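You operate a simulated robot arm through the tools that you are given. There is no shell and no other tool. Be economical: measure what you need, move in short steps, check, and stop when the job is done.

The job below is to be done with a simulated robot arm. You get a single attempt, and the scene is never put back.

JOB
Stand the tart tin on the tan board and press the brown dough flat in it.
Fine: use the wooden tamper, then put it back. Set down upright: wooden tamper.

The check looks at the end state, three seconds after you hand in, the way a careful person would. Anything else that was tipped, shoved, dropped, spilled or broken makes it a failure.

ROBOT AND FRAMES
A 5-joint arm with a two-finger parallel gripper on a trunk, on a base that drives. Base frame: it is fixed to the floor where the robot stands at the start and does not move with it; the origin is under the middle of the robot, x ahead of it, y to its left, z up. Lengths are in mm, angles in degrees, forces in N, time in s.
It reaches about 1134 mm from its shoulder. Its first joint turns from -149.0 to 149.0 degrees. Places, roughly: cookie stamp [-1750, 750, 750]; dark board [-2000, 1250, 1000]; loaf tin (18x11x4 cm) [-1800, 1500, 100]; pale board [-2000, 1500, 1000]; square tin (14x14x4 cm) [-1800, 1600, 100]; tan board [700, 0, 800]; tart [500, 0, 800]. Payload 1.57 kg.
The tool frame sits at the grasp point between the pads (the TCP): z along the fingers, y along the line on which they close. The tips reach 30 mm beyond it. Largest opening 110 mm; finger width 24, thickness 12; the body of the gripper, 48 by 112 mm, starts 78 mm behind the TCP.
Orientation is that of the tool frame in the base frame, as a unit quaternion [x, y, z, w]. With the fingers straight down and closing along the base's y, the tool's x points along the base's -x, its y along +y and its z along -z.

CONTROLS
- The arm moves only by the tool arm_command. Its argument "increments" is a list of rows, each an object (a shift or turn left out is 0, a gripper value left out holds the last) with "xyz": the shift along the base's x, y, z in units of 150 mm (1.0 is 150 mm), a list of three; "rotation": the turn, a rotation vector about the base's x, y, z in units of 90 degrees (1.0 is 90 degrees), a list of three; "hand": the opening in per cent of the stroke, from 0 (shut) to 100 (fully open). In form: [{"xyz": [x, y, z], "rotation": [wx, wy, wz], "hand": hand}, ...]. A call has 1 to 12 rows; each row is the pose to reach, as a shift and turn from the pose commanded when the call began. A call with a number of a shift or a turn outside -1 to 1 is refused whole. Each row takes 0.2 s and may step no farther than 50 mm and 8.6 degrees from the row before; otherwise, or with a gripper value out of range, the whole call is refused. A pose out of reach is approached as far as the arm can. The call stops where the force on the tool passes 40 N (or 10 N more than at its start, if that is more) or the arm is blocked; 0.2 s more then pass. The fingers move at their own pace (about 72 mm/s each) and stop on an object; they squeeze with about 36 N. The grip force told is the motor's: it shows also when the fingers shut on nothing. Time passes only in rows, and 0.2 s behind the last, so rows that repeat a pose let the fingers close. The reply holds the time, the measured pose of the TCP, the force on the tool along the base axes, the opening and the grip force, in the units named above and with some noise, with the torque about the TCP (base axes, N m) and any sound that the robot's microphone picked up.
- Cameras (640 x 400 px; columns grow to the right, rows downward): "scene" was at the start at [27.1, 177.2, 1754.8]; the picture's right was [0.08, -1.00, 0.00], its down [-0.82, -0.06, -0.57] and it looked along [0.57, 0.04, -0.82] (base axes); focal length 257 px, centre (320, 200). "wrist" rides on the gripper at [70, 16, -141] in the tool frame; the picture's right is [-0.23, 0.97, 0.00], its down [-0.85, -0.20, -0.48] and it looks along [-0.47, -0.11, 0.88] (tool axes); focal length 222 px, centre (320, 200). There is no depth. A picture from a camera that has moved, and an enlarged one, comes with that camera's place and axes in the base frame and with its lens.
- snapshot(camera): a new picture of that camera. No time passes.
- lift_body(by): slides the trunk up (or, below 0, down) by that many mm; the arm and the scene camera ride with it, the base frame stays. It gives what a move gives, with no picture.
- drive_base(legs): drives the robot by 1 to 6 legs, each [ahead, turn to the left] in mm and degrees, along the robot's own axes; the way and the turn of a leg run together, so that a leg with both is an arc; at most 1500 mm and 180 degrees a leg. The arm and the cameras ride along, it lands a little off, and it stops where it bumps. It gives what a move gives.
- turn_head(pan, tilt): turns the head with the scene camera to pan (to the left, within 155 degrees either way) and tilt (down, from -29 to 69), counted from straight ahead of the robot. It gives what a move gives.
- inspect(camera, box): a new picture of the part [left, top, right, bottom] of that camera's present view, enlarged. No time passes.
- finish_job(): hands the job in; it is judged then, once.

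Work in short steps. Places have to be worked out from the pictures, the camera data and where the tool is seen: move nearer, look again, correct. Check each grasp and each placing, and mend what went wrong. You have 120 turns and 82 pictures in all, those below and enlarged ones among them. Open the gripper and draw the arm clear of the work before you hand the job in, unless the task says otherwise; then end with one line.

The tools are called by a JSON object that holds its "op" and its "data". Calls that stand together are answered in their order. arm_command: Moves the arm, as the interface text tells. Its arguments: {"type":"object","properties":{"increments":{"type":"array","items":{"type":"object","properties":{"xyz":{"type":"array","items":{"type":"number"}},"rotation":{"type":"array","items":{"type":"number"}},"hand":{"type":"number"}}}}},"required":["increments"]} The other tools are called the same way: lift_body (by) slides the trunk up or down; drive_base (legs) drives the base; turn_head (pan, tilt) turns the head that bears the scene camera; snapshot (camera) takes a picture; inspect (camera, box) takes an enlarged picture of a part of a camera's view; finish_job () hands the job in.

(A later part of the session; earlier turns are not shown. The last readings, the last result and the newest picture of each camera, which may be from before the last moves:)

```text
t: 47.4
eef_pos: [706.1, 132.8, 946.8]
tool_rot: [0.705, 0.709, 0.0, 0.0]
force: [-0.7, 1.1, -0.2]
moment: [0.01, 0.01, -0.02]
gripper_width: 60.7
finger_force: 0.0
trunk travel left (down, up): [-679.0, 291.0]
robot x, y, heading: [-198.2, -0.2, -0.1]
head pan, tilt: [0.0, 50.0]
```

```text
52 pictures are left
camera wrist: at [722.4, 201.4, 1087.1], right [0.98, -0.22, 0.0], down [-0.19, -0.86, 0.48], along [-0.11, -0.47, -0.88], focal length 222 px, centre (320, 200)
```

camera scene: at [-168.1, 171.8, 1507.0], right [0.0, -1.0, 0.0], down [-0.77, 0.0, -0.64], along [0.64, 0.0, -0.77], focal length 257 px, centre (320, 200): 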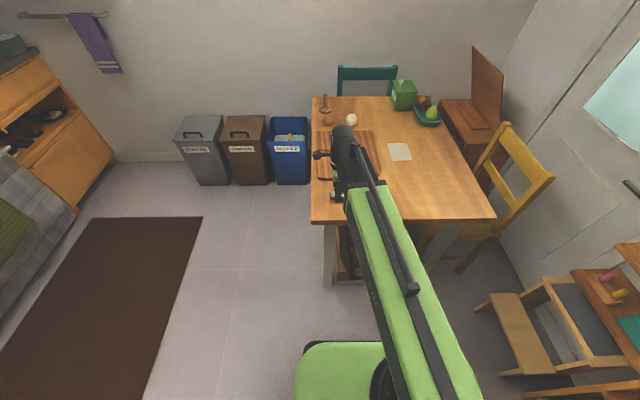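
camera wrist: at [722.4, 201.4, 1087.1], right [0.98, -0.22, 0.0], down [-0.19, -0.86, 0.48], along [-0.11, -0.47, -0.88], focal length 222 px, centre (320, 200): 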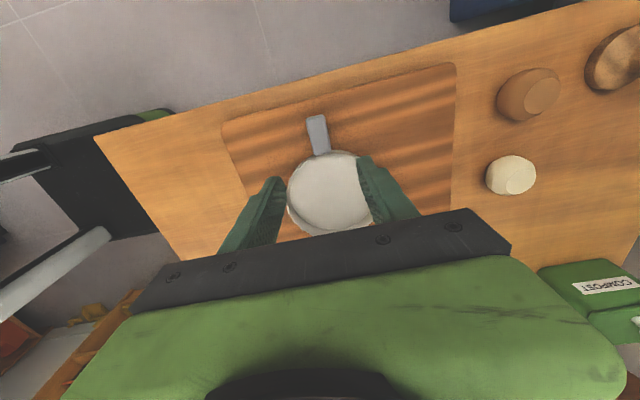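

The tin stands on the board, centre about [704,46]. The brown ball is near [969,124,779]. I drive forward 200 mm and turn the tool back to closing along y.

{"op": "drive_base", "data": {"legs": [[200, 0]]}}

{"op": "arm_command", "data": {"increments": [{"rotation": [0, 0, 0.09], "hand": 100}, {"rotation": [0, 0, 0.18]}, {"rotation": [0, 0, 0.27]}, {"rotation": [0, 0, 0.36]}, {"rotation": [0, 0, 0.45]}, {"rotation": [0, 0, 0.54]}, {"rotation": [0, 0, 0.63]}, {"rotation": [0, 0, 0.72]}, {"rotation": [0, 0, 0.81]}, {"rotation": [0, 0, 0.9]}, {"rotation": [0, 0, 0.99]}, {"rotation": [0, 0, 0.995]}]}}

{"op": "snapshot", "data": {"camera": "wrist"}}

```text
t: 49.0
eef_pos: [907.8, 136.2, 944.8]
tool_rot: [0.703, 0.711, 0.0, -0.001]
force: [-0.5, -0.4, -0.1]
moment: [-0.02, 0.05, 0.02]
gripper_width: 60.5
finger_force: 0.2
trunk travel left (down, up): [-679.0, 291.0]
robot x, y, heading: [3.3, 3.2, 0.1]
head pan, tilt: [0.0, 50.0]
```

```text
t: 51.5
eef_pos: [906.9, 135.4, 945.7]
tool_rot: [-0.002, 1.0, -0.001, 0.0]
force: [0.7, 0.2, 0.4]
moment: [-0.01, 0.0, -0.01]
gripper_width: 110.1
finger_force: 0.0
trunk travel left (down, up): [-679.0, 291.0]
robot x, y, heading: [1.2, 0.6, 0.1]
head pan, tilt: [0.0, 50.0]
```

```text
51 pictures are left
camera wrist: at [837.2, 150.8, 1087.2], right [0.22, 0.98, 0.0], down [0.86, -0.19, 0.48], along [0.47, -0.11, -0.88], focal length 222 px, centre (320, 200)
```

wrist: 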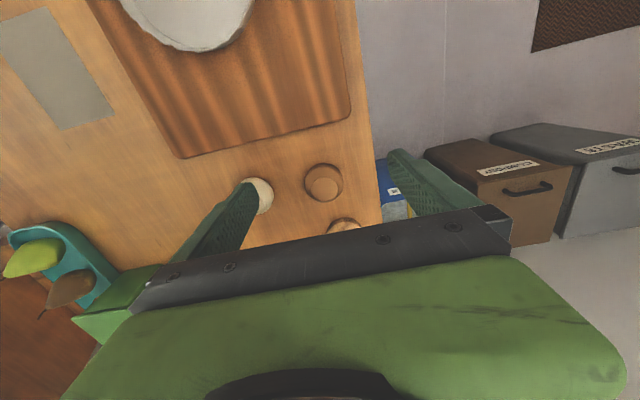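

Ball at [971,123]. I centre above it, set the opening to 80% and lower to check.

{"op": "arm_command", "data": {"increments": [{"xyz": [0.22, -0.04, 0], "hand": 80}, {"xyz": [0.43, -0.08, 0]}, {"xyz": [0.43, -0.08, 0]}]}}

{"op": "lift_body", "data": {"by": -90}}

{"op": "snapshot", "data": {"camera": "wrist"}}

```text
t: 52.4
eef_pos: [938.7, 119.5, 946.9]
tool_rot: [-0.002, 1.0, 0.0, 0.0]
force: [-0.1, 0.4, 0.3]
moment: [0.0, -0.03, -0.01]
gripper_width: 88.1
finger_force: 0.0
out of reach, approached as far as the arm can: row 2, 3
trunk travel left (down, up): [-679.0, 291.0]
robot x, y, heading: [-3.5, 3.6, 0.1]
head pan, tilt: [0.0, 50.0]
```

```text
t: 53.6
eef_pos: [938.7, 119.2, 855.0]
tool_rot: [-0.001, 1.0, 0.0, 0.0]
force: [0.6, 0.4, 1.0]
moment: [-0.02, 0.01, -0.02]
gripper_width: 87.9
finger_force: 0.1
trunk travel left (down, up): [-589.0, 381.0]
robot x, y, heading: [0.1, 0.2, 0.1]
head pan, tilt: [0.0, 50.0]
```

```text
50 pictures are left
camera wrist: at [868.9, 134.9, 997.1], right [0.22, 0.97, 0.0], down [0.85, -0.2, 0.48], along [0.47, -0.11, -0.88], focal length 222 px, centre (320, 200)
```

wrist: 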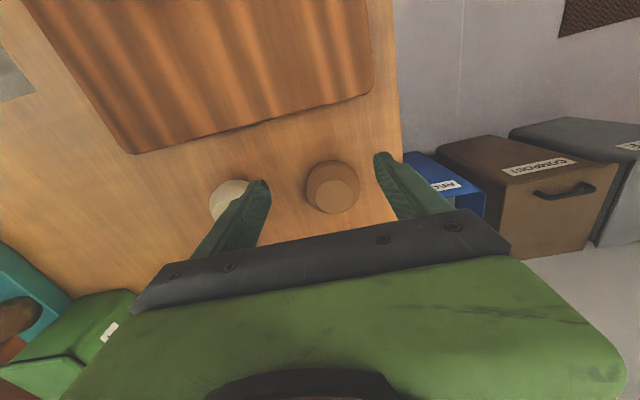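

The reach ends at radius ≈946, too short from here, and the base front is almost at the table. The better stand is the open floor left of the table, about [550,780], from where ball, tamper and tin are all within reach. First I lift high and retract.

{"op": "lift_body", "data": {"by": 290}}

{"op": "arm_command", "data": {"increments": [{"xyz": [-0.33, 0, 0]}, {"xyz": [-0.66, 0, 0]}, {"xyz": [-0.99, 0, 0]}]}}

{"op": "arm_command", "data": {"increments": [{"xyz": [-0.33, 0, 0]}, {"xyz": [-0.66, 0, 0]}, {"xyz": [-0.99, 0, 0]}]}}

{"op": "turn_head", "data": {"pan": 90, "tilt": 45}}

{"op": "snapshot", "data": {"camera": "scene"}}

```text
t: 56.5
eef_pos: [939.0, 119.6, 1145.5]
tool_rot: [-0.002, 1.0, 0.0, 0.001]
force: [-0.5, -0.8, 0.7]
moment: [-0.01, -0.03, 0.02]
gripper_width: 88.2
finger_force: 0.0
trunk travel left (down, up): [-879.0, 91.0]
robot x, y, heading: [2.2, 1.2, -0.2]
head pan, tilt: [0.0, 50.0]
```

```text
t: 57.3
eef_pos: [788.7, 121.4, 1147.0]
tool_rot: [-0.001, 1.0, 0.0, 0.002]
force: [0.1, -0.4, 0.4]
moment: [0.03, -0.03, 0.01]
gripper_width: 87.8
finger_force: 0.0
trunk travel left (down, up): [-879.0, 91.0]
robot x, y, heading: [0.9, -1.6, 0.1]
head pan, tilt: [0.0, 50.0]
```

```text
t: 58.1
eef_pos: [640.0, 119.9, 1146.7]
tool_rot: [-0.002, 1.0, 0.001, 0.002]
force: [-0.9, -0.8, -0.6]
moment: [-0.04, -0.01, -0.01]
gripper_width: 88.3
finger_force: 0.0
trunk travel left (down, up): [-879.0, 91.0]
robot x, y, heading: [0.1, -0.3, 0.2]
head pan, tilt: [0.0, 50.0]
```

```text
t: 59.8
eef_pos: [641.6, 119.3, 1145.2]
tool_rot: [-0.001, 1.0, 0.0, 0.001]
force: [0.3, -0.3, -0.8]
moment: [0.02, 0.03, 0.01]
gripper_width: 87.9
finger_force: 0.1
trunk travel left (down, up): [-879.0, 91.0]
robot x, y, heading: [2.4, 4.1, -0.0]
head pan, tilt: [90.0, 45.0]
```

```text
49 pictures are left
camera scene: at [-44.5, 252.9, 1864.4], right [1.0, 0.0, 0.0], down [0.0, -0.71, -0.71], along [0.0, 0.71, -0.71], focal length 257 px, centre (320, 200)
```

scene: 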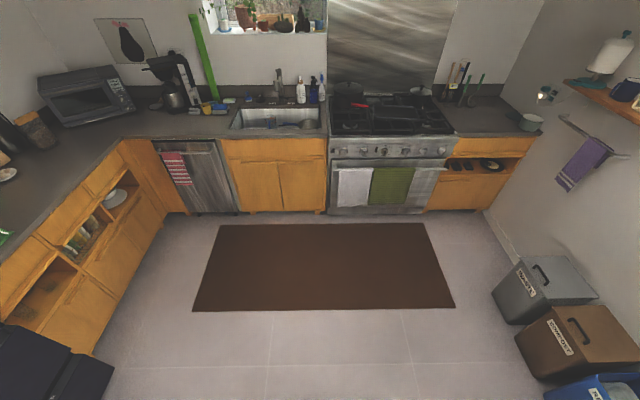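

Open floor as expected. I back away in an arc, turn, and drive to the left side of the table.

{"op": "drive_base", "data": {"legs": [[-700, -45], [0, 69]]}}

```text
t: 66.6
eef_pos: [-92.3, 633.5, 1146.9]
tool_rot: [-0.21, 0.978, 0.001, 0.002]
force: [0.7, -0.6, 0.3]
moment: [0.08, 0.01, 0.02]
gripper_width: 87.7
finger_force: 0.1
trunk travel left (down, up): [-879.0, 91.0]
robot x, y, heading: [-636.6, 279.7, 23.8]
head pan, tilt: [90.0, 45.0]
```

{"op": "drive_base", "data": {"legs": [[1290, 0]]}}

{"op": "turn_head", "data": {"pan": -80, "tilt": 50}}

{"op": "snapshot", "data": {"camera": "scene"}}

```text
t: 73.3
eef_pos: [1122.1, 1167.9, 1146.1]
tool_rot: [-0.21, 0.978, 0.0, 0.001]
force: [0.3, -0.6, 0.4]
moment: [0.03, 0.03, -0.01]
gripper_width: 88.0
finger_force: 0.1
trunk travel left (down, up): [-879.0, 91.0]
robot x, y, heading: [578.0, 811.3, 23.8]
head pan, tilt: [90.0, 45.0]
```

```text
t: 75.8
eef_pos: [1121.7, 1168.9, 1146.3]
tool_rot: [-0.211, 0.978, 0.0, 0.001]
force: [0.8, -0.7, -0.4]
moment: [0.01, 0.01, -0.02]
gripper_width: 88.0
finger_force: 0.1
trunk travel left (down, up): [-879.0, 91.0]
robot x, y, heading: [581.5, 813.6, 23.7]
head pan, tilt: [-80.0, 50.0]
```

```text
48 pictures are left
camera scene: at [512.3, 883.9, 1857.5], right [-0.83, -0.56, 0.0], down [-0.43, 0.64, -0.64], along [0.36, -0.53, -0.77], focal length 257 px, centre (320, 200)
```

scene: 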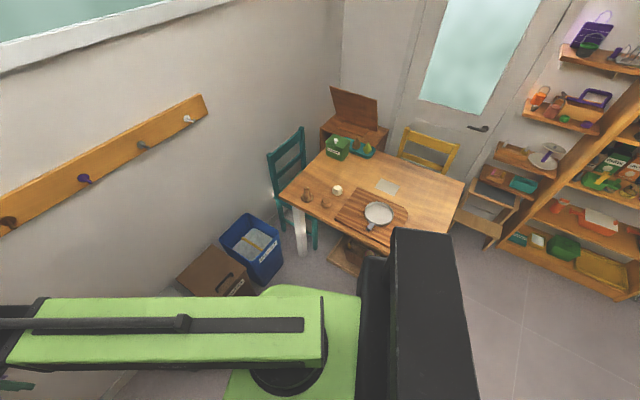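

The table is in full view. I enlarge the table.

{"op": "inspect", "data": {"camera": "scene", "box": [280, 160, 420, 250]}}

```text
4.44 times, centred on (350, 205) of scene
camera zoom: at [512.3, 883.9, 1857.5], right [-0.83, -0.56, 0.0], down [-0.43, 0.64, -0.64], along [0.36, -0.53, -0.77], focal length 1143 px, centre (187, 178)
```

zoom: 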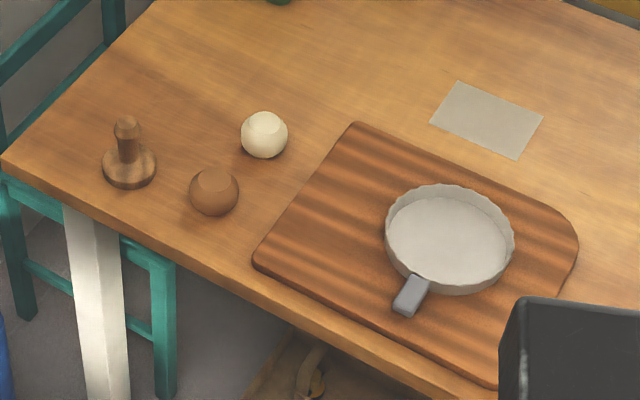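

Everything is in place. I swing the arm round in an arc towards the ball, turning the tool so the fingers will close along the (1,1) diagonal, away from both neighbours.

{"op": "arm_command", "data": {"increments": [{"xyz": [0.18, -0.25, 0], "rotation": [0, 0, -0.085]}, {"xyz": [0.36, -0.5, 0], "rotation": [0, 0, -0.17]}, {"xyz": [0.54, -0.75, 0], "rotation": [0, 0, -0.255]}, {"xyz": [0.72, -1, 0], "rotation": [0, 0, -0.34]}]}}

{"op": "arm_command", "data": {"increments": [{"xyz": [0.05, -0.25, 0], "rotation": [0, 0, -0.085]}, {"xyz": [0.1, -0.5, 0], "rotation": [0, 0, -0.17]}, {"xyz": [0.15, -0.75, 0], "rotation": [0, 0, -0.255]}, {"xyz": [0.2, -1, 0], "rotation": [0, 0, -0.34]}]}}

{"op": "arm_command", "data": {"increments": [{"xyz": [0, -0.25, 0], "rotation": [0, 0, -0.085]}, {"xyz": [0, -0.5, 0], "rotation": [0, 0, -0.085]}, {"xyz": [0, -0.75, 0], "rotation": [0, 0, -0.085]}, {"xyz": [0, -1, 0], "rotation": [0, 0, -0.085]}]}}

{"op": "arm_command", "data": {"increments": [{"xyz": [-0.067, -0.25, 0]}, {"xyz": [-0.133, -0.5, 0]}, {"xyz": [-0.2, -0.75, 0]}, {"xyz": [-0.267, -1, 0]}]}}

{"op": "arm_command", "data": {"increments": [{"xyz": [-0.117, -0.25, 0]}, {"xyz": [-0.233, -0.5, 0]}, {"xyz": [-0.35, -0.75, 0]}, {"xyz": [-0.467, -1, 0]}]}}

{"op": "arm_command", "data": {"increments": [{"xyz": [-0.133, -0.25, 0]}, {"xyz": [-0.267, -0.5, 0]}, {"xyz": [-0.4, -0.75, 0]}, {"xyz": [-0.533, -1, 0]}]}}

{"op": "snapshot", "data": {"camera": "wrist"}}

```text
t: 76.8
eef_pos: [1228.6, 1015.3, 1145.1]
tool_rot: [0.056, 0.998, 0.0, 0.001]
force: [0.7, -0.1, -1.0]
moment: [-0.01, 0.03, 0.02]
gripper_width: 88.0
finger_force: 0.1
out of reach, approached as far as the arm can: row 2, 3
trunk travel left (down, up): [-879.0, 91.0]
robot x, y, heading: [577.6, 811.4, 23.6]
head pan, tilt: [-80.0, 50.0]
```

```text
t: 77.8
eef_pos: [1259.6, 869.0, 1146.4]
tool_rot: [0.317, 0.948, 0.0, 0.0]
force: [-0.3, 0.0, -0.1]
moment: [0.02, -0.03, 0.0]
gripper_width: 88.3
finger_force: 0.0
out of reach, approached as far as the arm can: row 2, 3
trunk travel left (down, up): [-879.0, 91.0]
robot x, y, heading: [576.5, 813.3, 23.8]
head pan, tilt: [-80.0, 50.0]
```

```text
t: 78.8
eef_pos: [1258.5, 715.9, 1145.9]
tool_rot: [0.378, 0.926, 0.0, 0.002]
force: [-0.5, -0.5, 0.4]
moment: [0.01, 0.03, 0.0]
gripper_width: 88.0
finger_force: 0.0
trunk travel left (down, up): [-879.0, 91.0]
robot x, y, heading: [579.2, 810.6, 23.8]
head pan, tilt: [-80.0, 50.0]
```

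```text
t: 79.8
eef_pos: [1220.4, 569.6, 1145.1]
tool_rot: [0.379, 0.925, 0.0, 0.001]
force: [0.9, 0.3, 1.5]
moment: [0.01, -0.02, 0.01]
gripper_width: 88.0
finger_force: 0.0
trunk travel left (down, up): [-879.0, 91.0]
robot x, y, heading: [576.4, 811.6, 23.6]
head pan, tilt: [-80.0, 50.0]
```

```text
t: 80.8
eef_pos: [1151.5, 417.6, 1146.3]
tool_rot: [0.379, 0.925, 0.0, 0.001]
force: [0.1, 0.4, -0.3]
moment: [0.02, -0.01, 0.0]
gripper_width: 88.2
finger_force: 0.0
trunk travel left (down, up): [-879.0, 91.0]
robot x, y, heading: [578.4, 811.6, 23.7]
head pan, tilt: [-80.0, 50.0]
```

```text
t: 81.8
eef_pos: [1068.9, 269.7, 1145.1]
tool_rot: [0.379, 0.925, -0.001, 0.001]
force: [-0.5, 0.2, -0.6]
moment: [0.01, -0.04, 0.03]
gripper_width: 88.0
finger_force: 0.0
out of reach, approached as far as the arm can: row 2, 3, 4
trunk travel left (down, up): [-879.0, 91.0]
robot x, y, heading: [574.8, 808.8, 23.5]
head pan, tilt: [-80.0, 50.0]
```

```text
46 pictures are left
camera wrist: at [1031.5, 329.3, 1287.0], right [0.84, 0.54, 0.0], down [0.47, -0.74, 0.48], along [0.26, -0.41, -0.88], focal length 222 px, centre (320, 200)
```

wrist: 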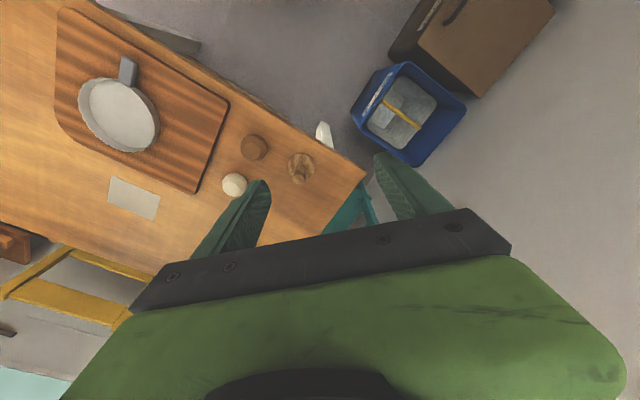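

Ball now reads [978,128], tamper [1096,141], tin about [716,42]. I move above the ball and lower partway.

{"op": "arm_command", "data": {"increments": [{"xyz": [-0.15, -0.24, 0]}, {"xyz": [-0.3, -0.48, 0]}, {"xyz": [-0.45, -0.72, 0]}, {"xyz": [-0.6, -0.94, 0]}]}}

{"op": "lift_body", "data": {"by": -220}}

{"op": "snapshot", "data": {"camera": "wrist"}}

```text
t: 82.8
eef_pos: [981.9, 128.2, 1145.7]
tool_rot: [0.379, 0.926, -0.001, 0.001]
force: [-0.8, 0.0, -0.5]
moment: [0.0, 0.02, 0.03]
gripper_width: 88.1
finger_force: 0.1
trunk travel left (down, up): [-879.0, 91.0]
robot x, y, heading: [579.9, 809.6, 23.8]
head pan, tilt: [-80.0, 50.0]
```

```text
t: 85.2
eef_pos: [981.2, 128.4, 926.3]
tool_rot: [0.379, 0.925, 0.0, 0.001]
force: [0.8, -1.0, -0.5]
moment: [0.05, -0.01, -0.02]
gripper_width: 88.0
finger_force: 0.1
trunk travel left (down, up): [-659.0, 311.0]
robot x, y, heading: [576.4, 811.4, 23.4]
head pan, tilt: [-80.0, 50.0]
```

```text
45 pictures are left
camera wrist: at [943.0, 188.2, 1067.1], right [0.84, 0.54, 0.0], down [0.47, -0.74, 0.48], along [0.26, -0.41, -0.88], focal length 222 px, centre (320, 200)
```

wrist: 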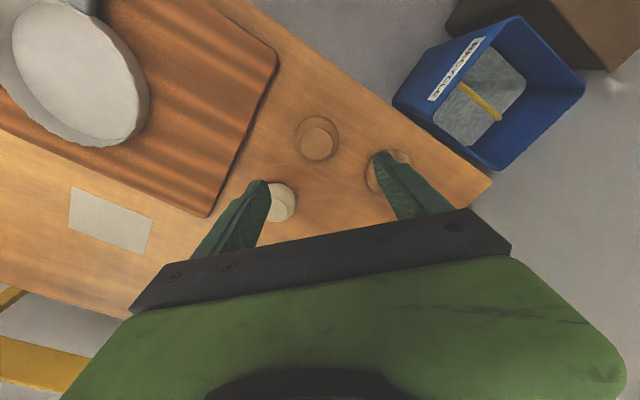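

Ball confirmed at [978,126]. I shift slightly and lower over it.

{"op": "arm_command", "data": {"increments": [{"xyz": [-0.02, -0.013, 0]}]}}

{"op": "lift_body", "data": {"by": -110}}

{"op": "snapshot", "data": {"camera": "wrist"}}

```text
t: 85.6
eef_pos: [978.6, 126.1, 926.3]
tool_rot: [0.378, 0.926, 0.0, 0.0]
force: [0.2, -0.5, -0.9]
moment: [-0.02, -0.05, 0.01]
gripper_width: 88.1
finger_force: 0.1
trunk travel left (down, up): [-659.0, 311.0]
robot x, y, heading: [577.5, 811.2, 23.8]
head pan, tilt: [-80.0, 50.0]
```

```text
t: 87.0
eef_pos: [977.8, 126.3, 816.4]
tool_rot: [0.379, 0.925, 0.0, 0.001]
force: [1.0, -0.8, 0.6]
moment: [0.01, -0.01, 0.03]
gripper_width: 88.0
finger_force: 0.0
trunk travel left (down, up): [-549.0, 421.0]
robot x, y, heading: [575.4, 813.1, 23.9]
head pan, tilt: [-80.0, 50.0]
```

```text
44 pictures are left
camera wrist: at [939.8, 186.3, 957.1], right [0.84, 0.54, 0.0], down [0.47, -0.74, 0.48], along [0.26, -0.41, -0.88], focal length 222 px, centre (320, 200)
```

wrist: 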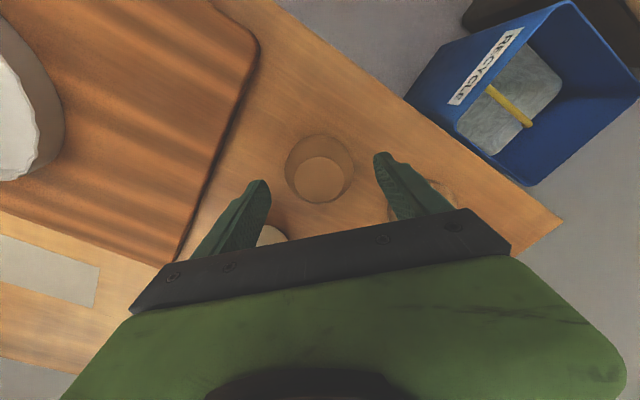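

Centred. I lower to 786 and close softly, to about 52 mm only, because dough may give.

{"op": "lift_body", "data": {"by": -30}}

{"op": "arm_command", "data": {"increments": [{"hand": 60}, {"hand": 54}, {"hand": 48}, {"hand": 48}]}}

```text
t: 87.8
eef_pos: [979.1, 126.0, 784.9]
tool_rot: [0.379, 0.926, -0.001, 0.002]
force: [-0.6, -0.5, 0.3]
moment: [0.0, -0.04, 0.03]
gripper_width: 88.1
finger_force: 0.1
trunk travel left (down, up): [-519.0, 451.0]
robot x, y, heading: [576.8, 806.8, 23.7]
head pan, tilt: [-80.0, 50.0]
```

```text
t: 88.8
eef_pos: [978.0, 127.1, 786.3]
tool_rot: [0.379, 0.925, 0.0, 0.001]
force: [-0.8, -1.2, 0.9]
moment: [0.01, -0.01, 0.0]
gripper_width: 59.4
finger_force: 36.6
trunk travel left (down, up): [-519.0, 451.0]
robot x, y, heading: [577.9, 808.5, 23.6]
head pan, tilt: [-80.0, 50.0]
```

Gripped at 59.4 mm. I lift slowly and check.

{"op": "lift_body", "data": {"by": 6}}

{"op": "lift_body", "data": {"by": 60}}

{"op": "snapshot", "data": {"camera": "wrist"}}

```text
t: 89.3
eef_pos: [978.5, 125.5, 790.9]
tool_rot: [0.379, 0.926, 0.0, 0.001]
force: [-0.4, -0.1, -1.3]
moment: [-0.05, -0.02, 0.0]
gripper_width: 59.3
finger_force: 36.0
trunk travel left (down, up): [-525.0, 445.0]
robot x, y, heading: [578.2, 809.3, 23.7]
head pan, tilt: [-80.0, 50.0]
```

```text
t: 90.3
eef_pos: [979.7, 127.2, 852.0]
tool_rot: [0.379, 0.925, -0.001, 0.001]
force: [0.8, 0.6, -2.7]
moment: [0.01, 0.01, 0.01]
gripper_width: 59.0
finger_force: 35.4
trunk travel left (down, up): [-585.0, 385.0]
robot x, y, heading: [576.4, 811.1, 23.6]
head pan, tilt: [-80.0, 50.0]
```

```text
43 pictures are left
camera wrist: at [939.9, 186.1, 992.9], right [0.84, 0.54, 0.0], down [0.47, -0.74, 0.48], along [0.26, -0.41, -0.88], focal length 222 px, centre (320, 200)
```

wrist: 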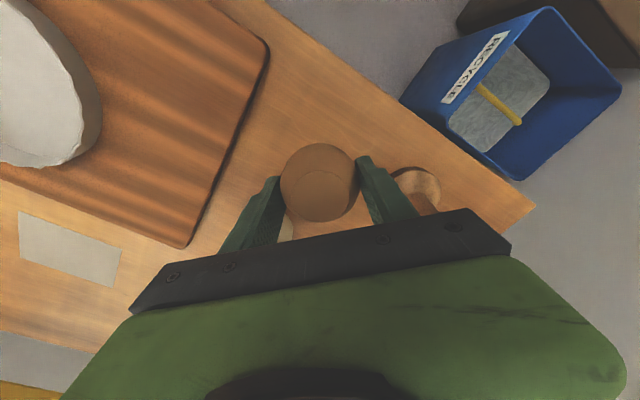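

Held. I raise to ~890 and carry it over the tin.

{"op": "lift_body", "data": {"by": 38}}

{"op": "arm_command", "data": {"increments": [{"xyz": [-0.15, -0.05, 0]}, {"xyz": [-0.35, -0.115, 0]}, {"xyz": [-0.55, -0.18, 0]}, {"xyz": [-0.75, -0.245, 0]}, {"xyz": [-0.9, -0.3, 0]}, {"xyz": [-0.95, -0.31, 0]}]}}

{"op": "snapshot", "data": {"camera": "wrist"}}

```text
t: 91.1
eef_pos: [977.1, 127.7, 890.3]
tool_rot: [0.379, 0.926, 0.0, 0.001]
force: [0.3, -0.2, -1.8]
moment: [0.01, -0.02, -0.06]
gripper_width: 59.4
finger_force: 35.5
trunk travel left (down, up): [-623.0, 347.0]
robot x, y, heading: [581.7, 807.6, 23.5]
head pan, tilt: [-80.0, 50.0]
```

```text
t: 92.5
eef_pos: [836.2, 77.8, 889.7]
tool_rot: [0.379, 0.925, 0.0, 0.001]
force: [-0.9, 0.4, -1.8]
moment: [0.0, 0.02, 0.0]
gripper_width: 59.1
finger_force: 35.7
trunk travel left (down, up): [-623.0, 347.0]
robot x, y, heading: [579.4, 809.6, 23.7]
head pan, tilt: [-80.0, 50.0]
```

```text
42 pictures are left
camera wrist: at [797.8, 137.4, 1030.9], right [0.84, 0.54, 0.0], down [0.47, -0.74, 0.48], along [0.26, -0.41, -0.88], focal length 222 px, centre (320, 200)
```

wrist: 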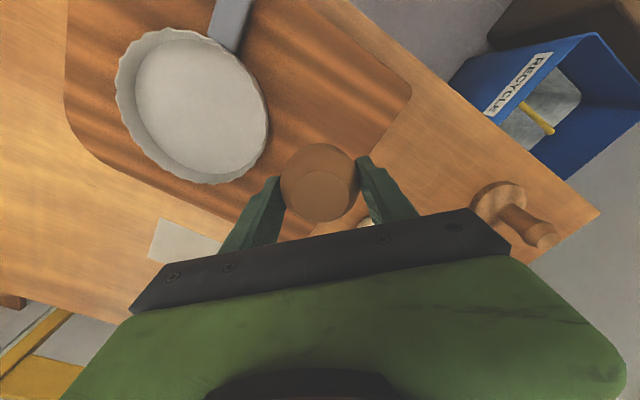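

Tin rim centre works out at about [709,44], diameter ≈144. I move above it and look from the side.

{"op": "arm_command", "data": {"increments": [{"xyz": [-0.15, -0.04, 0]}, {"xyz": [-0.35, -0.09, 0]}, {"xyz": [-0.55, -0.14, 0]}, {"xyz": [-0.72, -0.19, 0]}, {"xyz": [-0.82, -0.22, 0]}, {"xyz": [-0.847, -0.225, 0]}]}}

{"op": "snapshot", "data": {"camera": "wrist"}}

{"op": "inspect", "data": {"camera": "scene", "box": [280, 160, 440, 260]}}

```text
t: 93.9
eef_pos: [709.5, 47.3, 889.9]
tool_rot: [0.378, 0.926, -0.001, 0.001]
force: [0.5, -0.6, -0.6]
moment: [0.03, -0.01, 0.04]
gripper_width: 59.3
finger_force: 35.4
out of reach, approached as far as the arm can: row 4
trunk travel left (down, up): [-623.0, 347.0]
robot x, y, heading: [575.9, 807.8, 23.6]
head pan, tilt: [-80.0, 50.0]
```

```text
41 pictures are left
camera wrist: at [671.6, 106.5, 1030.9], right [0.84, 0.54, 0.0], down [0.47, -0.74, 0.48], along [0.26, -0.41, -0.88], focal length 222 px, centre (320, 200)
```

wrist: 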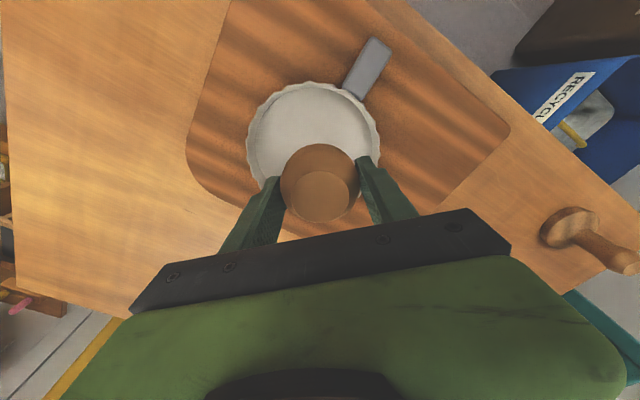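

```text
4.00 times, centred on (360, 210) of scene
camera zoom: at [512.1, 883.5, 1601.5], right [-0.83, -0.56, 0.0], down [-0.42, 0.64, -0.64], along [0.36, -0.53, -0.77], focal length 1029 px, centre (160, 160)
```

zoom: 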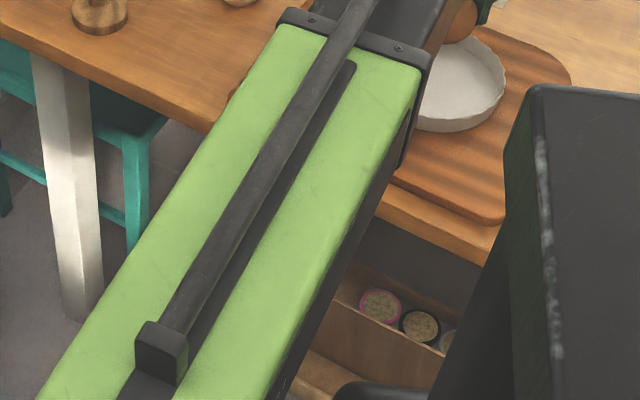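

The ball is well centred over the tin. I lower, then feel for the floor in small steps.

{"op": "lift_body", "data": {"by": -74}}

{"op": "lift_body", "data": {"by": -4}}

{"op": "lift_body", "data": {"by": -3}}

{"op": "lift_body", "data": {"by": -2}}

```text
t: 95.0
eef_pos: [709.6, 47.4, 815.6]
tool_rot: [0.378, 0.926, -0.001, 0.001]
force: [0.0, 1.2, -1.5]
moment: [0.01, 0.02, -0.01]
gripper_width: 59.0
finger_force: 35.9
trunk travel left (down, up): [-549.0, 421.0]
robot x, y, heading: [579.7, 808.1, 23.8]
head pan, tilt: [-80.0, 50.0]
```

```text
t: 95.6
eef_pos: [710.2, 47.6, 812.1]
tool_rot: [0.378, 0.926, 0.0, 0.0]
force: [0.1, -0.5, -0.7]
moment: [0.0, 0.0, 0.0]
gripper_width: 59.4
finger_force: 36.2
trunk travel left (down, up): [-545.0, 425.0]
robot x, y, heading: [580.3, 810.7, 23.6]
head pan, tilt: [-80.0, 50.0]
```

```text
t: 96.1
eef_pos: [710.2, 46.7, 808.4]
tool_rot: [0.378, 0.926, 0.0, 0.001]
force: [0.8, 0.7, -2.2]
moment: [-0.02, -0.03, -0.01]
gripper_width: 59.3
finger_force: 35.8
trunk travel left (down, up): [-542.0, 428.0]
robot x, y, heading: [579.5, 809.3, 23.8]
head pan, tilt: [-80.0, 50.0]
```

```text
t: 96.6
eef_pos: [711.6, 46.3, 807.2]
tool_rot: [0.379, 0.925, 0.0, 0.001]
force: [-0.1, 0.0, -1.1]
moment: [0.04, -0.02, 0.02]
gripper_width: 59.4
finger_force: 36.4
trunk travel left (down, up): [-540.0, 430.0]
robot x, y, heading: [579.9, 808.1, 23.6]
head pan, tilt: [-80.0, 50.0]
```

{"op": "lift_body", "data": {"by": -1.5}}

{"op": "lift_body", "data": {"by": -1.5}}

{"op": "lift_body", "data": {"by": -1.5}}

```text
t: 97.1
eef_pos: [709.7, 47.7, 806.5]
tool_rot: [0.379, 0.925, -0.001, 0.002]
force: [1.0, -4.2, 9.7]
moment: [-0.02, -0.06, -0.02]
gripper_width: 59.4
finger_force: 35.8
trunk travel left (down, up): [-539.0, 431.0]
robot x, y, heading: [580.3, 813.2, 23.8]
head pan, tilt: [-80.0, 50.0]
```

```text
t: 97.6
eef_pos: [709.7, 47.0, 805.8]
tool_rot: [0.379, 0.925, -0.003, 0.002]
force: [1.8, -9.2, 27.9]
moment: [-0.1, 0.0, 0.0]
gripper_width: 59.4
finger_force: 35.9
trunk travel left (down, up): [-537.0, 433.0]
robot x, y, heading: [577.3, 808.7, 23.8]
head pan, tilt: [-80.0, 50.0]
```

```text
t: 98.1
eef_pos: [709.9, 48.0, 803.7]
tool_rot: [0.378, 0.926, -0.001, 0.001]
force: [-0.1, -5.7, 25.3]
moment: [-0.17, 0.09, -0.02]
gripper_width: 59.2
finger_force: 36.6
trunk travel left (down, up): [-536.0, 434.0]
robot x, y, heading: [578.7, 810.8, 23.5]
head pan, tilt: [-80.0, 50.0]
```

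The ball touches the floor of the tin (25 N). I ease up 2.5 mm, open modestly and rise.

{"op": "lift_body", "data": {"by": 2.5}}

{"op": "arm_command", "data": {"increments": [{"hand": 58}, {"hand": 66}, {"hand": 66}, {"hand": 66}]}}

{"op": "snapshot", "data": {"camera": "wrist"}}

```text
t: 98.7
eef_pos: [711.2, 47.2, 803.9]
tool_rot: [0.378, 0.926, 0.0, 0.001]
force: [-0.3, -0.6, -0.9]
moment: [0.04, 0.01, -0.01]
gripper_width: 59.1
finger_force: 35.9
trunk travel left (down, up): [-538.0, 432.0]
robot x, y, heading: [578.6, 809.7, 23.7]
head pan, tilt: [-80.0, 50.0]
```

```text
t: 99.7
eef_pos: [710.9, 47.3, 804.7]
tool_rot: [0.38, 0.925, 0.0, 0.001]
force: [0.6, 0.3, 1.0]
moment: [0.01, -0.02, 0.02]
gripper_width: 72.7
finger_force: 0.0
trunk travel left (down, up): [-538.0, 432.0]
robot x, y, heading: [577.8, 809.2, 23.8]
head pan, tilt: [-80.0, 50.0]
```

```text
39 pictures are left
camera wrist: at [671.7, 106.6, 945.9], right [0.84, 0.54, 0.0], down [0.47, -0.74, 0.48], along [0.26, -0.41, -0.88], focal length 222 px, centre (320, 200)
```

wrist: 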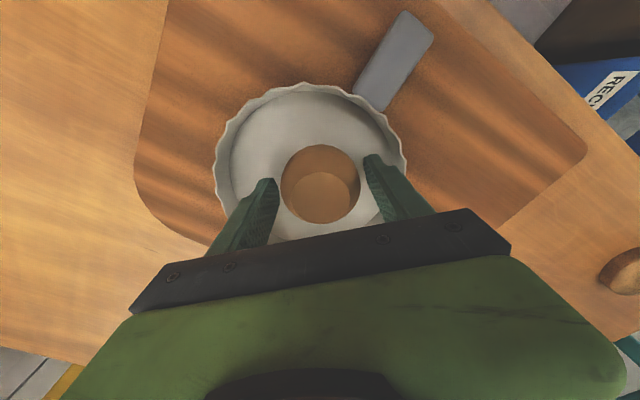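

The ball stands in the tin. I rise clear and view it.

{"op": "lift_body", "data": {"by": 170}}

{"op": "snapshot", "data": {"camera": "wrist"}}

```text
t: 101.6
eef_pos: [710.1, 47.4, 976.0]
tool_rot: [0.379, 0.925, -0.001, 0.0]
force: [0.1, -1.4, -0.1]
moment: [0.02, 0.02, -0.01]
gripper_width: 72.5
finger_force: 0.1
trunk travel left (down, up): [-708.0, 262.0]
robot x, y, heading: [578.6, 808.7, 23.6]
head pan, tilt: [-80.0, 50.0]
```

```text
38 pictures are left
camera wrist: at [671.7, 106.6, 1115.9], right [0.84, 0.54, 0.0], down [0.47, -0.74, 0.48], along [0.26, -0.41, -0.88], focal length 222 px, centre (320, 200)
```

wrist: 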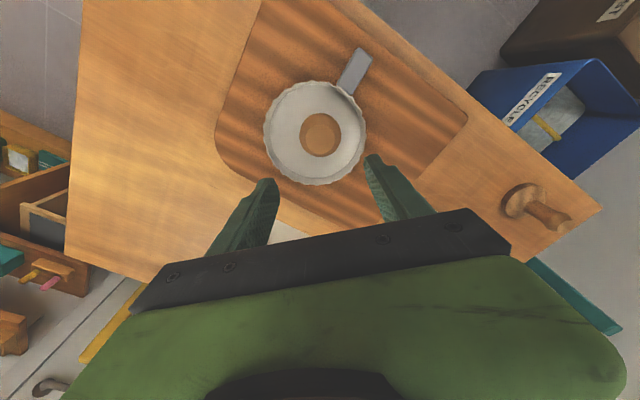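

All good: ball at the tin's centre. Now I go over the tamper near [1096,141].

{"op": "arm_command", "data": {"increments": [{"xyz": [0.3, 0.07, 0], "hand": 80}, {"xyz": [0.6, 0.14, 0]}, {"xyz": [0.9, 0.21, 0]}]}}

{"op": "arm_command", "data": {"increments": [{"xyz": [0.3, 0.07, 0]}, {"xyz": [0.6, 0.14, 0]}, {"xyz": [0.9, 0.21, 0]}]}}

{"op": "arm_command", "data": {"increments": [{"xyz": [0.3, 0.07, 0]}, {"xyz": [0.6, 0.16, 0]}, {"xyz": [0.77, 0.2, 0]}]}}

{"op": "snapshot", "data": {"camera": "wrist"}}

{"op": "inspect", "data": {"camera": "scene", "box": [280, 160, 440, 260]}}

```text
t: 102.4
eef_pos: [843.9, 80.6, 976.2]
tool_rot: [0.378, 0.926, -0.001, 0.0]
force: [-0.6, 0.3, 0.7]
moment: [0.0, 0.0, 0.01]
gripper_width: 88.1
finger_force: 0.0
trunk travel left (down, up): [-708.0, 262.0]
robot x, y, heading: [576.7, 811.3, 23.7]
head pan, tilt: [-80.0, 50.0]
```

```text
t: 103.2
eef_pos: [982.6, 104.7, 975.9]
tool_rot: [0.379, 0.925, -0.001, 0.0]
force: [0.4, -0.1, -0.2]
moment: [0.01, 0.02, -0.03]
gripper_width: 87.7
finger_force: 0.1
trunk travel left (down, up): [-708.0, 262.0]
robot x, y, heading: [578.5, 809.6, 23.8]
head pan, tilt: [-80.0, 50.0]
```

```text
t: 104.0
eef_pos: [1096.9, 140.0, 974.6]
tool_rot: [0.378, 0.926, 0.0, 0.0]
force: [0.4, 0.6, 0.5]
moment: [-0.06, 0.01, 0.02]
gripper_width: 88.4
finger_force: 0.0
trunk travel left (down, up): [-708.0, 262.0]
robot x, y, heading: [579.5, 810.3, 23.6]
head pan, tilt: [-80.0, 50.0]
```

```text
37 pictures are left
camera wrist: at [1057.1, 198.9, 1116.0], right [0.84, 0.53, 0.0], down [0.47, -0.74, 0.48], along [0.26, -0.41, -0.88], focal length 222 px, centre (320, 200)
```

wrist: 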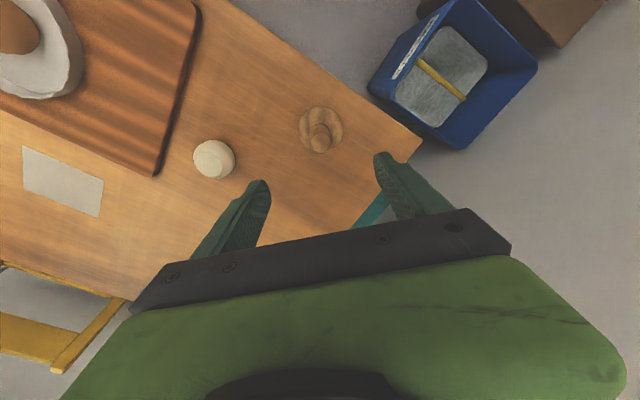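

```text
4.00 times, centred on (360, 210) of scene
camera zoom: at [512.2, 883.7, 1686.5], right [-0.83, -0.56, 0.0], down [-0.42, 0.64, -0.64], along [0.36, -0.53, -0.77], focal length 1029 px, centre (160, 160)
```

zoom: 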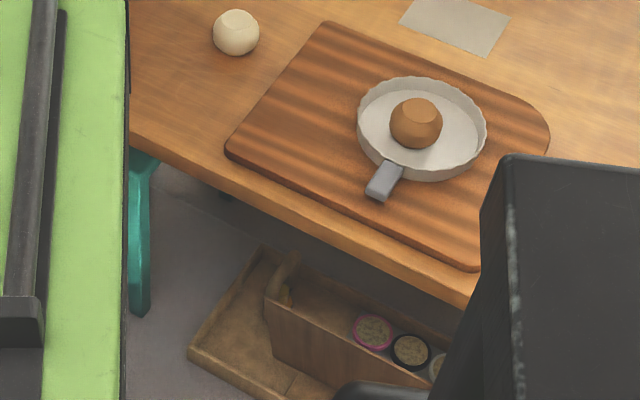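

Tamper is right below at [1096,139]. I lower to 840 and look again.

{"op": "lift_body", "data": {"by": -100}}

{"op": "inspect", "data": {"camera": "wrist", "box": [210, 90, 450, 240]}}

```text
t: 105.3
eef_pos: [1094.8, 140.1, 875.0]
tool_rot: [0.378, 0.926, 0.0, 0.001]
force: [0.9, 0.0, -0.7]
moment: [0.02, 0.01, 0.03]
gripper_width: 87.9
finger_force: 0.1
trunk travel left (down, up): [-608.0, 362.0]
robot x, y, heading: [576.5, 813.1, 23.7]
head pan, tilt: [-80.0, 50.0]
```

```text
2.67 times, centred on (330, 165) of wrist
camera zoom: at [1057.0, 199.0, 1016.1], right [0.84, 0.54, 0.0], down [0.47, -0.74, 0.48], along [0.26, -0.41, -0.88], focal length 592 px, centre (293, 293)
```

zoom: 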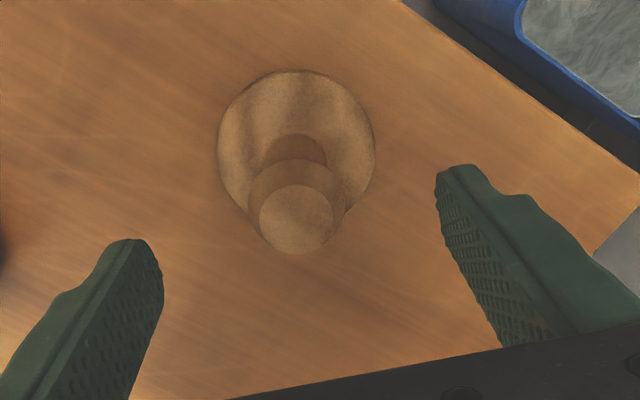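

Knob top at z≈844, centred at [1095,142]. I lower to ≈812 and grip.

{"op": "lift_body", "data": {"by": -63}}

{"op": "arm_command", "data": {"increments": [{"xyz": [0, 0.01, 0], "hand": 60}, {"xyz": [0, 0.01, 0], "hand": 40}, {"xyz": [0, 0.01, 0], "hand": 15}, {"xyz": [0, 0.01, 0], "hand": 0}, {"xyz": [0, 0.01, 0], "hand": 0}, {"xyz": [0, 0.01, 0], "hand": 0}]}}

{"op": "inspect", "data": {"camera": "wrist", "box": [210, 90, 450, 240]}}

```text
t: 106.3
eef_pos: [1096.5, 140.7, 812.3]
tool_rot: [0.379, 0.925, 0.0, 0.0]
force: [-0.2, 0.5, -0.1]
moment: [-0.02, -0.02, -0.01]
gripper_width: 88.2
finger_force: 0.0
trunk travel left (down, up): [-545.0, 425.0]
robot x, y, heading: [577.5, 809.5, 23.8]
head pan, tilt: [-80.0, 50.0]
```

```text
t: 107.7
eef_pos: [1095.7, 141.8, 812.5]
tool_rot: [0.379, 0.926, 0.0, 0.001]
force: [0.8, 0.1, 1.4]
moment: [-0.01, 0.02, 0.02]
gripper_width: 31.6
finger_force: 35.6
trunk travel left (down, up): [-545.0, 425.0]
robot x, y, heading: [582.6, 807.9, 23.5]
head pan, tilt: [-80.0, 50.0]
```

```text
2.67 times, centred on (330, 165) of wrist
camera zoom: at [1057.3, 200.6, 953.0], right [0.84, 0.54, 0.0], down [0.47, -0.74, 0.48], along [0.26, -0.41, -0.88], focal length 592 px, centre (293, 293)
```

zoom: 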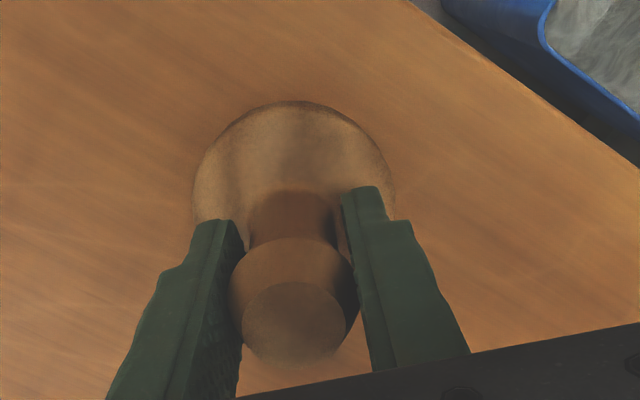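

Gripped at the knob (31.6 mm). I lift and check that it hangs straight.

{"op": "lift_body", "data": {"by": 5}}

{"op": "lift_body", "data": {"by": 90}}

{"op": "inspect", "data": {"camera": "wrist", "box": [210, 90, 450, 240]}}

```text
t: 108.3
eef_pos: [1095.6, 141.0, 817.0]
tool_rot: [0.379, 0.926, 0.0, 0.001]
force: [-0.1, 0.3, -1.4]
moment: [-0.01, -0.02, -0.01]
gripper_width: 31.4
finger_force: 36.4
trunk travel left (down, up): [-550.0, 420.0]
robot x, y, heading: [573.9, 809.9, 23.8]
head pan, tilt: [-80.0, 50.0]
```

```text
t: 109.5
eef_pos: [1096.0, 142.0, 907.6]
tool_rot: [0.379, 0.925, 0.0, 0.001]
force: [-0.2, -0.3, -1.3]
moment: [-0.02, -0.02, -0.03]
gripper_width: 31.5
finger_force: 35.6
trunk travel left (down, up): [-640.0, 330.0]
robot x, y, heading: [579.4, 806.6, 23.5]
head pan, tilt: [-80.0, 50.0]
```

```text
2.67 times, centred on (330, 165) of wrist
camera zoom: at [1057.4, 200.5, 1047.9], right [0.84, 0.54, 0.0], down [0.47, -0.74, 0.48], along [0.26, -0.41, -0.88], focal length 592 px, centre (293, 293)
```

zoom: 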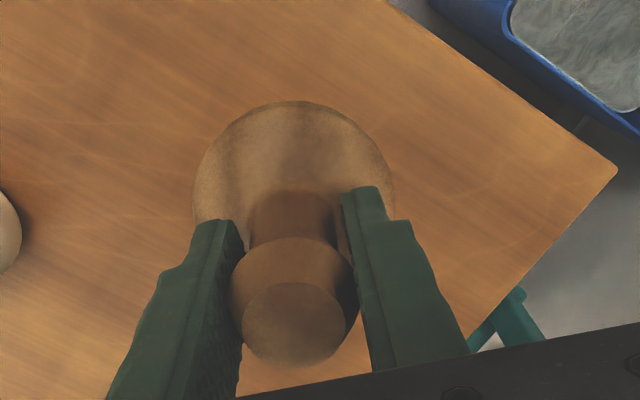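

It hangs unchanged in the grip. I raise a bit and carry it over the ball at [710,47].

{"op": "lift_body", "data": {"by": 30}}

{"op": "arm_command", "data": {"increments": [{"xyz": [-0.15, -0.04, 0]}, {"xyz": [-0.35, -0.085, 0]}, {"xyz": [-0.55, -0.135, 0]}, {"xyz": [-0.75, -0.185, 0]}, {"xyz": [-0.9, -0.22, 0]}, {"xyz": [-0.95, -0.233, 0]}]}}

{"op": "arm_command", "data": {"increments": [{"xyz": [-0.15, -0.04, 0]}, {"xyz": [-0.35, -0.085, 0]}, {"xyz": [-0.55, -0.135, 0]}, {"xyz": [-0.75, -0.185, 0]}, {"xyz": [-0.9, -0.22, 0]}, {"xyz": [-0.95, -0.233, 0]}]}}

{"op": "arm_command", "data": {"increments": [{"xyz": [-0.15, -0.04, 0]}, {"xyz": [-0.35, -0.085, 0]}, {"xyz": [-0.55, -0.135, 0]}, {"xyz": [-0.67, -0.167, 0]}]}}

{"op": "snapshot", "data": {"camera": "wrist"}}

```text
t: 110.3
eef_pos: [1094.3, 139.6, 937.7]
tool_rot: [0.379, 0.926, 0.0, 0.001]
force: [0.7, 0.2, -0.5]
moment: [0.0, 0.0, 0.0]
gripper_width: 31.6
finger_force: 35.6
trunk travel left (down, up): [-670.0, 300.0]
robot x, y, heading: [578.8, 808.2, 23.6]
head pan, tilt: [-80.0, 50.0]
```

```text
t: 111.7
eef_pos: [952.7, 107.8, 937.2]
tool_rot: [0.378, 0.926, 0.0, 0.001]
force: [-0.5, -1.3, -2.0]
moment: [0.0, -0.02, 0.01]
gripper_width: 31.7
finger_force: 35.4
out of reach, approached as far as the arm can: row 4
trunk travel left (down, up): [-670.0, 300.0]
robot x, y, heading: [576.8, 812.9, 24.0]
head pan, tilt: [-80.0, 50.0]
```

```text
t: 113.1
eef_pos: [811.4, 72.0, 937.2]
tool_rot: [0.378, 0.926, -0.001, 0.001]
force: [0.1, 0.6, -0.7]
moment: [0.02, -0.02, 0.01]
gripper_width: 31.6
finger_force: 35.8
trunk travel left (down, up): [-670.0, 300.0]
robot x, y, heading: [579.7, 812.1, 23.6]
head pan, tilt: [-80.0, 50.0]
```

```text
t: 114.1
eef_pos: [709.7, 45.1, 936.4]
tool_rot: [0.379, 0.925, 0.0, 0.001]
force: [-1.1, -0.3, -0.3]
moment: [-0.01, -0.02, 0.0]
gripper_width: 31.4
finger_force: 36.1
trunk travel left (down, up): [-670.0, 300.0]
robot x, y, heading: [580.3, 809.9, 23.7]
head pan, tilt: [-80.0, 50.0]
```

```text
32 pictures are left
camera wrist: at [670.5, 104.3, 1077.9], right [0.84, 0.54, 0.0], down [0.47, -0.74, 0.48], along [0.26, -0.41, -0.88], focal length 222 px, centre (320, 200)
```

wrist: 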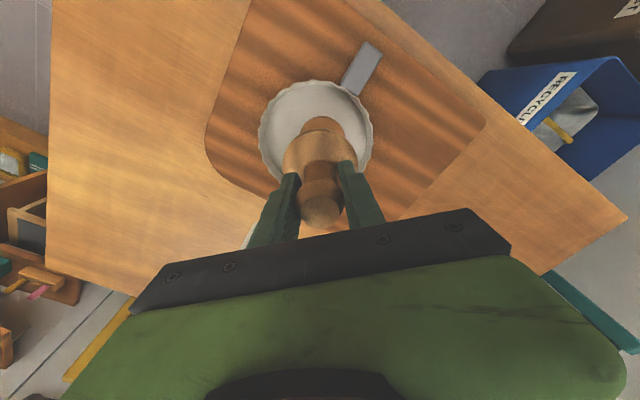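

Aligned over the ball. I lower towards it, then press in small steps.

{"op": "lift_body", "data": {"by": -38}}

{"op": "lift_body", "data": {"by": -5}}

{"op": "lift_body", "data": {"by": -4}}

{"op": "lift_body", "data": {"by": -4}}

{"op": "lift_body", "data": {"by": -4}}

```text
t: 114.9
eef_pos: [709.4, 45.7, 899.0]
tool_rot: [0.379, 0.925, 0.0, 0.0]
force: [0.3, 0.5, -0.7]
moment: [0.01, 0.01, 0.0]
gripper_width: 31.5
finger_force: 35.8
trunk travel left (down, up): [-632.0, 338.0]
robot x, y, heading: [576.2, 811.7, 23.8]
head pan, tilt: [-80.0, 50.0]
```

```text
t: 115.4
eef_pos: [710.1, 45.1, 893.7]
tool_rot: [0.379, 0.925, 0.0, 0.001]
force: [0.0, -0.4, -1.1]
moment: [0.0, 0.01, 0.05]
gripper_width: 31.7
finger_force: 36.2
trunk travel left (down, up): [-627.0, 343.0]
robot x, y, heading: [577.5, 809.5, 23.6]
head pan, tilt: [-80.0, 50.0]
```

```text
t: 116.0
eef_pos: [708.8, 45.5, 890.4]
tool_rot: [0.378, 0.926, 0.0, 0.0]
force: [0.6, 0.6, -0.9]
moment: [0.04, -0.04, -0.01]
gripper_width: 31.4
finger_force: 36.3
trunk travel left (down, up): [-623.0, 347.0]
robot x, y, heading: [581.7, 812.6, 23.7]
head pan, tilt: [-80.0, 50.0]
```

```text
t: 116.5
eef_pos: [710.0, 45.7, 885.2]
tool_rot: [0.378, 0.926, -0.001, 0.001]
force: [0.3, -0.6, -1.5]
moment: [0.0, -0.02, 0.02]
gripper_width: 31.7
finger_force: 35.6
trunk travel left (down, up): [-619.0, 351.0]
robot x, y, heading: [580.9, 812.5, 23.6]
head pan, tilt: [-80.0, 50.0]
```

```text
t: 117.0
eef_pos: [710.0, 45.2, 882.1]
tool_rot: [0.379, 0.925, 0.0, 0.001]
force: [-0.3, -0.5, -1.4]
moment: [-0.01, -0.01, -0.01]
gripper_width: 31.6
finger_force: 35.9
trunk travel left (down, up): [-615.0, 355.0]
robot x, y, heading: [576.0, 810.8, 23.8]
head pan, tilt: [-80.0, 50.0]
```

{"op": "lift_body", "data": {"by": -4}}

{"op": "lift_body", "data": {"by": -3}}

{"op": "lift_body", "data": {"by": -3}}

{"op": "lift_body", "data": {"by": -3}}

```text
t: 117.6
eef_pos: [709.7, 44.2, 878.2]
tool_rot: [0.379, 0.925, 0.0, 0.001]
force: [0.2, -0.3, -0.7]
moment: [0.03, 0.02, 0.01]
gripper_width: 31.6
finger_force: 36.0
trunk travel left (down, up): [-611.0, 359.0]
robot x, y, heading: [583.0, 811.4, 23.6]
head pan, tilt: [-80.0, 50.0]
```

```text
t: 118.1
eef_pos: [709.1, 45.3, 875.7]
tool_rot: [0.379, 0.925, -0.001, 0.001]
force: [0.2, 0.1, -2.3]
moment: [0.03, 0.03, 0.03]
gripper_width: 31.7
finger_force: 35.9
trunk travel left (down, up): [-608.0, 362.0]
robot x, y, heading: [576.2, 811.2, 23.6]
head pan, tilt: [-80.0, 50.0]
```

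```text
t: 118.6
eef_pos: [708.5, 44.6, 872.1]
tool_rot: [0.379, 0.926, 0.0, 0.001]
force: [0.5, -1.1, -0.1]
moment: [0.01, -0.01, 0.0]
gripper_width: 31.8
finger_force: 36.0
trunk travel left (down, up): [-605.0, 365.0]
robot x, y, heading: [582.9, 812.1, 23.8]
head pan, tilt: [-80.0, 50.0]
```

```text
t: 119.1
eef_pos: [709.2, 44.5, 868.5]
tool_rot: [0.378, 0.926, 0.0, 0.0]
force: [0.4, 0.0, -1.0]
moment: [-0.02, 0.01, -0.01]
gripper_width: 31.7
finger_force: 35.7
trunk travel left (down, up): [-602.0, 368.0]
robot x, y, heading: [577.7, 812.3, 23.6]
head pan, tilt: [-80.0, 50.0]
```

No contact at a bottom height of ≈806; I look at the picture.

{"op": "inspect", "data": {"camera": "wrist", "box": [210, 70, 450, 240]}}

{"op": "inspect", "data": {"camera": "scene", "box": [330, 160, 430, 240]}}

```text
2.35 times, centred on (330, 155) of wrist
camera zoom: at [670.7, 104.5, 1009.9], right [0.84, 0.54, 0.0], down [0.47, -0.74, 0.48], along [0.26, -0.41, -0.88], focal length 523 px, centre (296, 306)
```

zoom: 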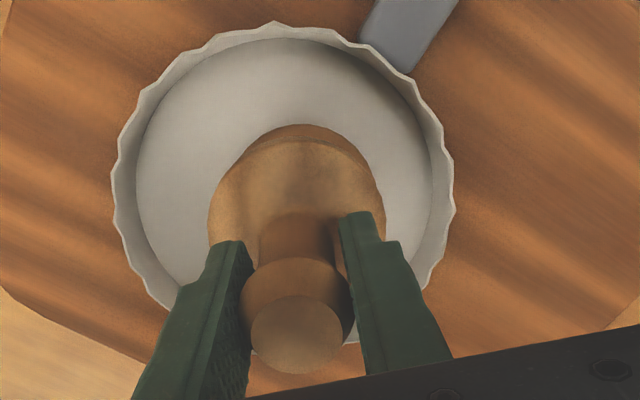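

```text
5.00 times, centred on (380, 200) of scene
camera zoom: at [512.1, 883.6, 1580.4], right [-0.83, -0.56, 0.0], down [-0.42, 0.64, -0.64], along [0.36, -0.53, -0.77], focal length 1286 px, centre (20, 200)
```

zoom: 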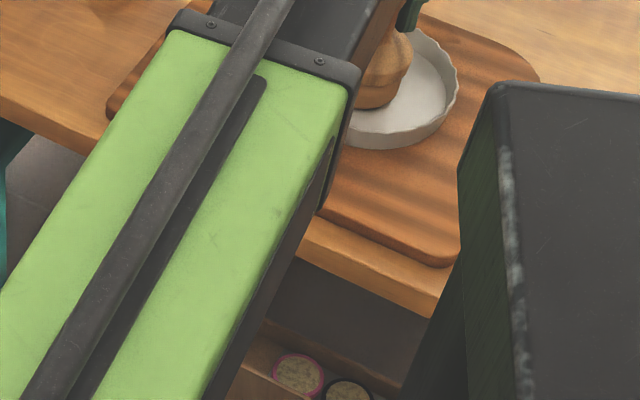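

The disc is right at the dough; I continue down.

{"op": "lift_body", "data": {"by": -4}}

{"op": "lift_body", "data": {"by": -4}}

{"op": "lift_body", "data": {"by": -4}}

{"op": "lift_body", "data": {"by": -4}}

{"op": "inspect", "data": {"camera": "wrist", "box": [210, 70, 450, 240]}}

```text
t: 119.7
eef_pos: [709.3, 44.9, 865.5]
tool_rot: [0.378, 0.926, 0.0, 0.001]
force: [0.7, 0.0, -2.0]
moment: [-0.04, 0.0, -0.02]
gripper_width: 31.6
finger_force: 35.9
trunk travel left (down, up): [-598.0, 372.0]
robot x, y, heading: [580.8, 810.5, 23.8]
head pan, tilt: [-80.0, 50.0]
```

```text
t: 120.2
eef_pos: [709.4, 45.0, 861.2]
tool_rot: [0.378, 0.926, -0.001, 0.001]
force: [-0.7, -0.6, 0.0]
moment: [-0.01, -0.01, -0.01]
gripper_width: 31.6
finger_force: 36.3
trunk travel left (down, up): [-594.0, 376.0]
robot x, y, heading: [579.1, 810.6, 23.8]
head pan, tilt: [-80.0, 50.0]
```

```text
t: 120.7
eef_pos: [710.4, 45.1, 856.6]
tool_rot: [0.378, 0.926, 0.0, 0.002]
force: [0.3, 0.2, -0.8]
moment: [0.01, 0.01, 0.02]
gripper_width: 31.4
finger_force: 36.1
trunk travel left (down, up): [-590.0, 380.0]
robot x, y, heading: [576.5, 808.8, 23.6]
head pan, tilt: [-80.0, 50.0]
```

```text
t: 121.2
eef_pos: [709.2, 44.5, 853.1]
tool_rot: [0.378, 0.926, 0.0, 0.001]
force: [0.1, 0.3, -1.6]
moment: [0.0, 0.0, 0.0]
gripper_width: 31.5
finger_force: 36.1
trunk travel left (down, up): [-586.0, 384.0]
robot x, y, heading: [578.7, 812.4, 23.7]
head pan, tilt: [-80.0, 50.0]
```

```text
2.35 times, centred on (330, 155) of wrist
camera zoom: at [670.7, 104.5, 993.8], right [0.84, 0.54, 0.0], down [0.47, -0.74, 0.48], along [0.26, -0.41, -0.88], focal length 523 px, centre (296, 306)
```

zoom: 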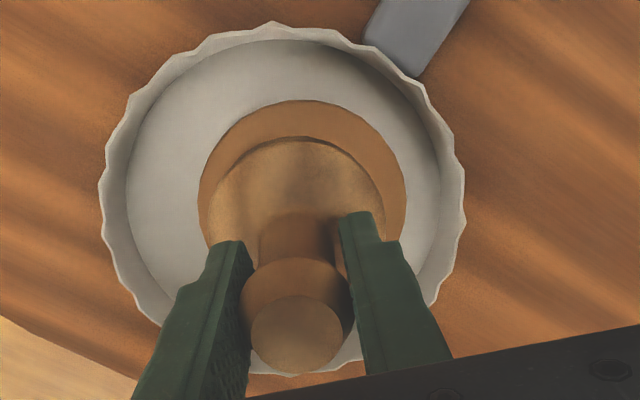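

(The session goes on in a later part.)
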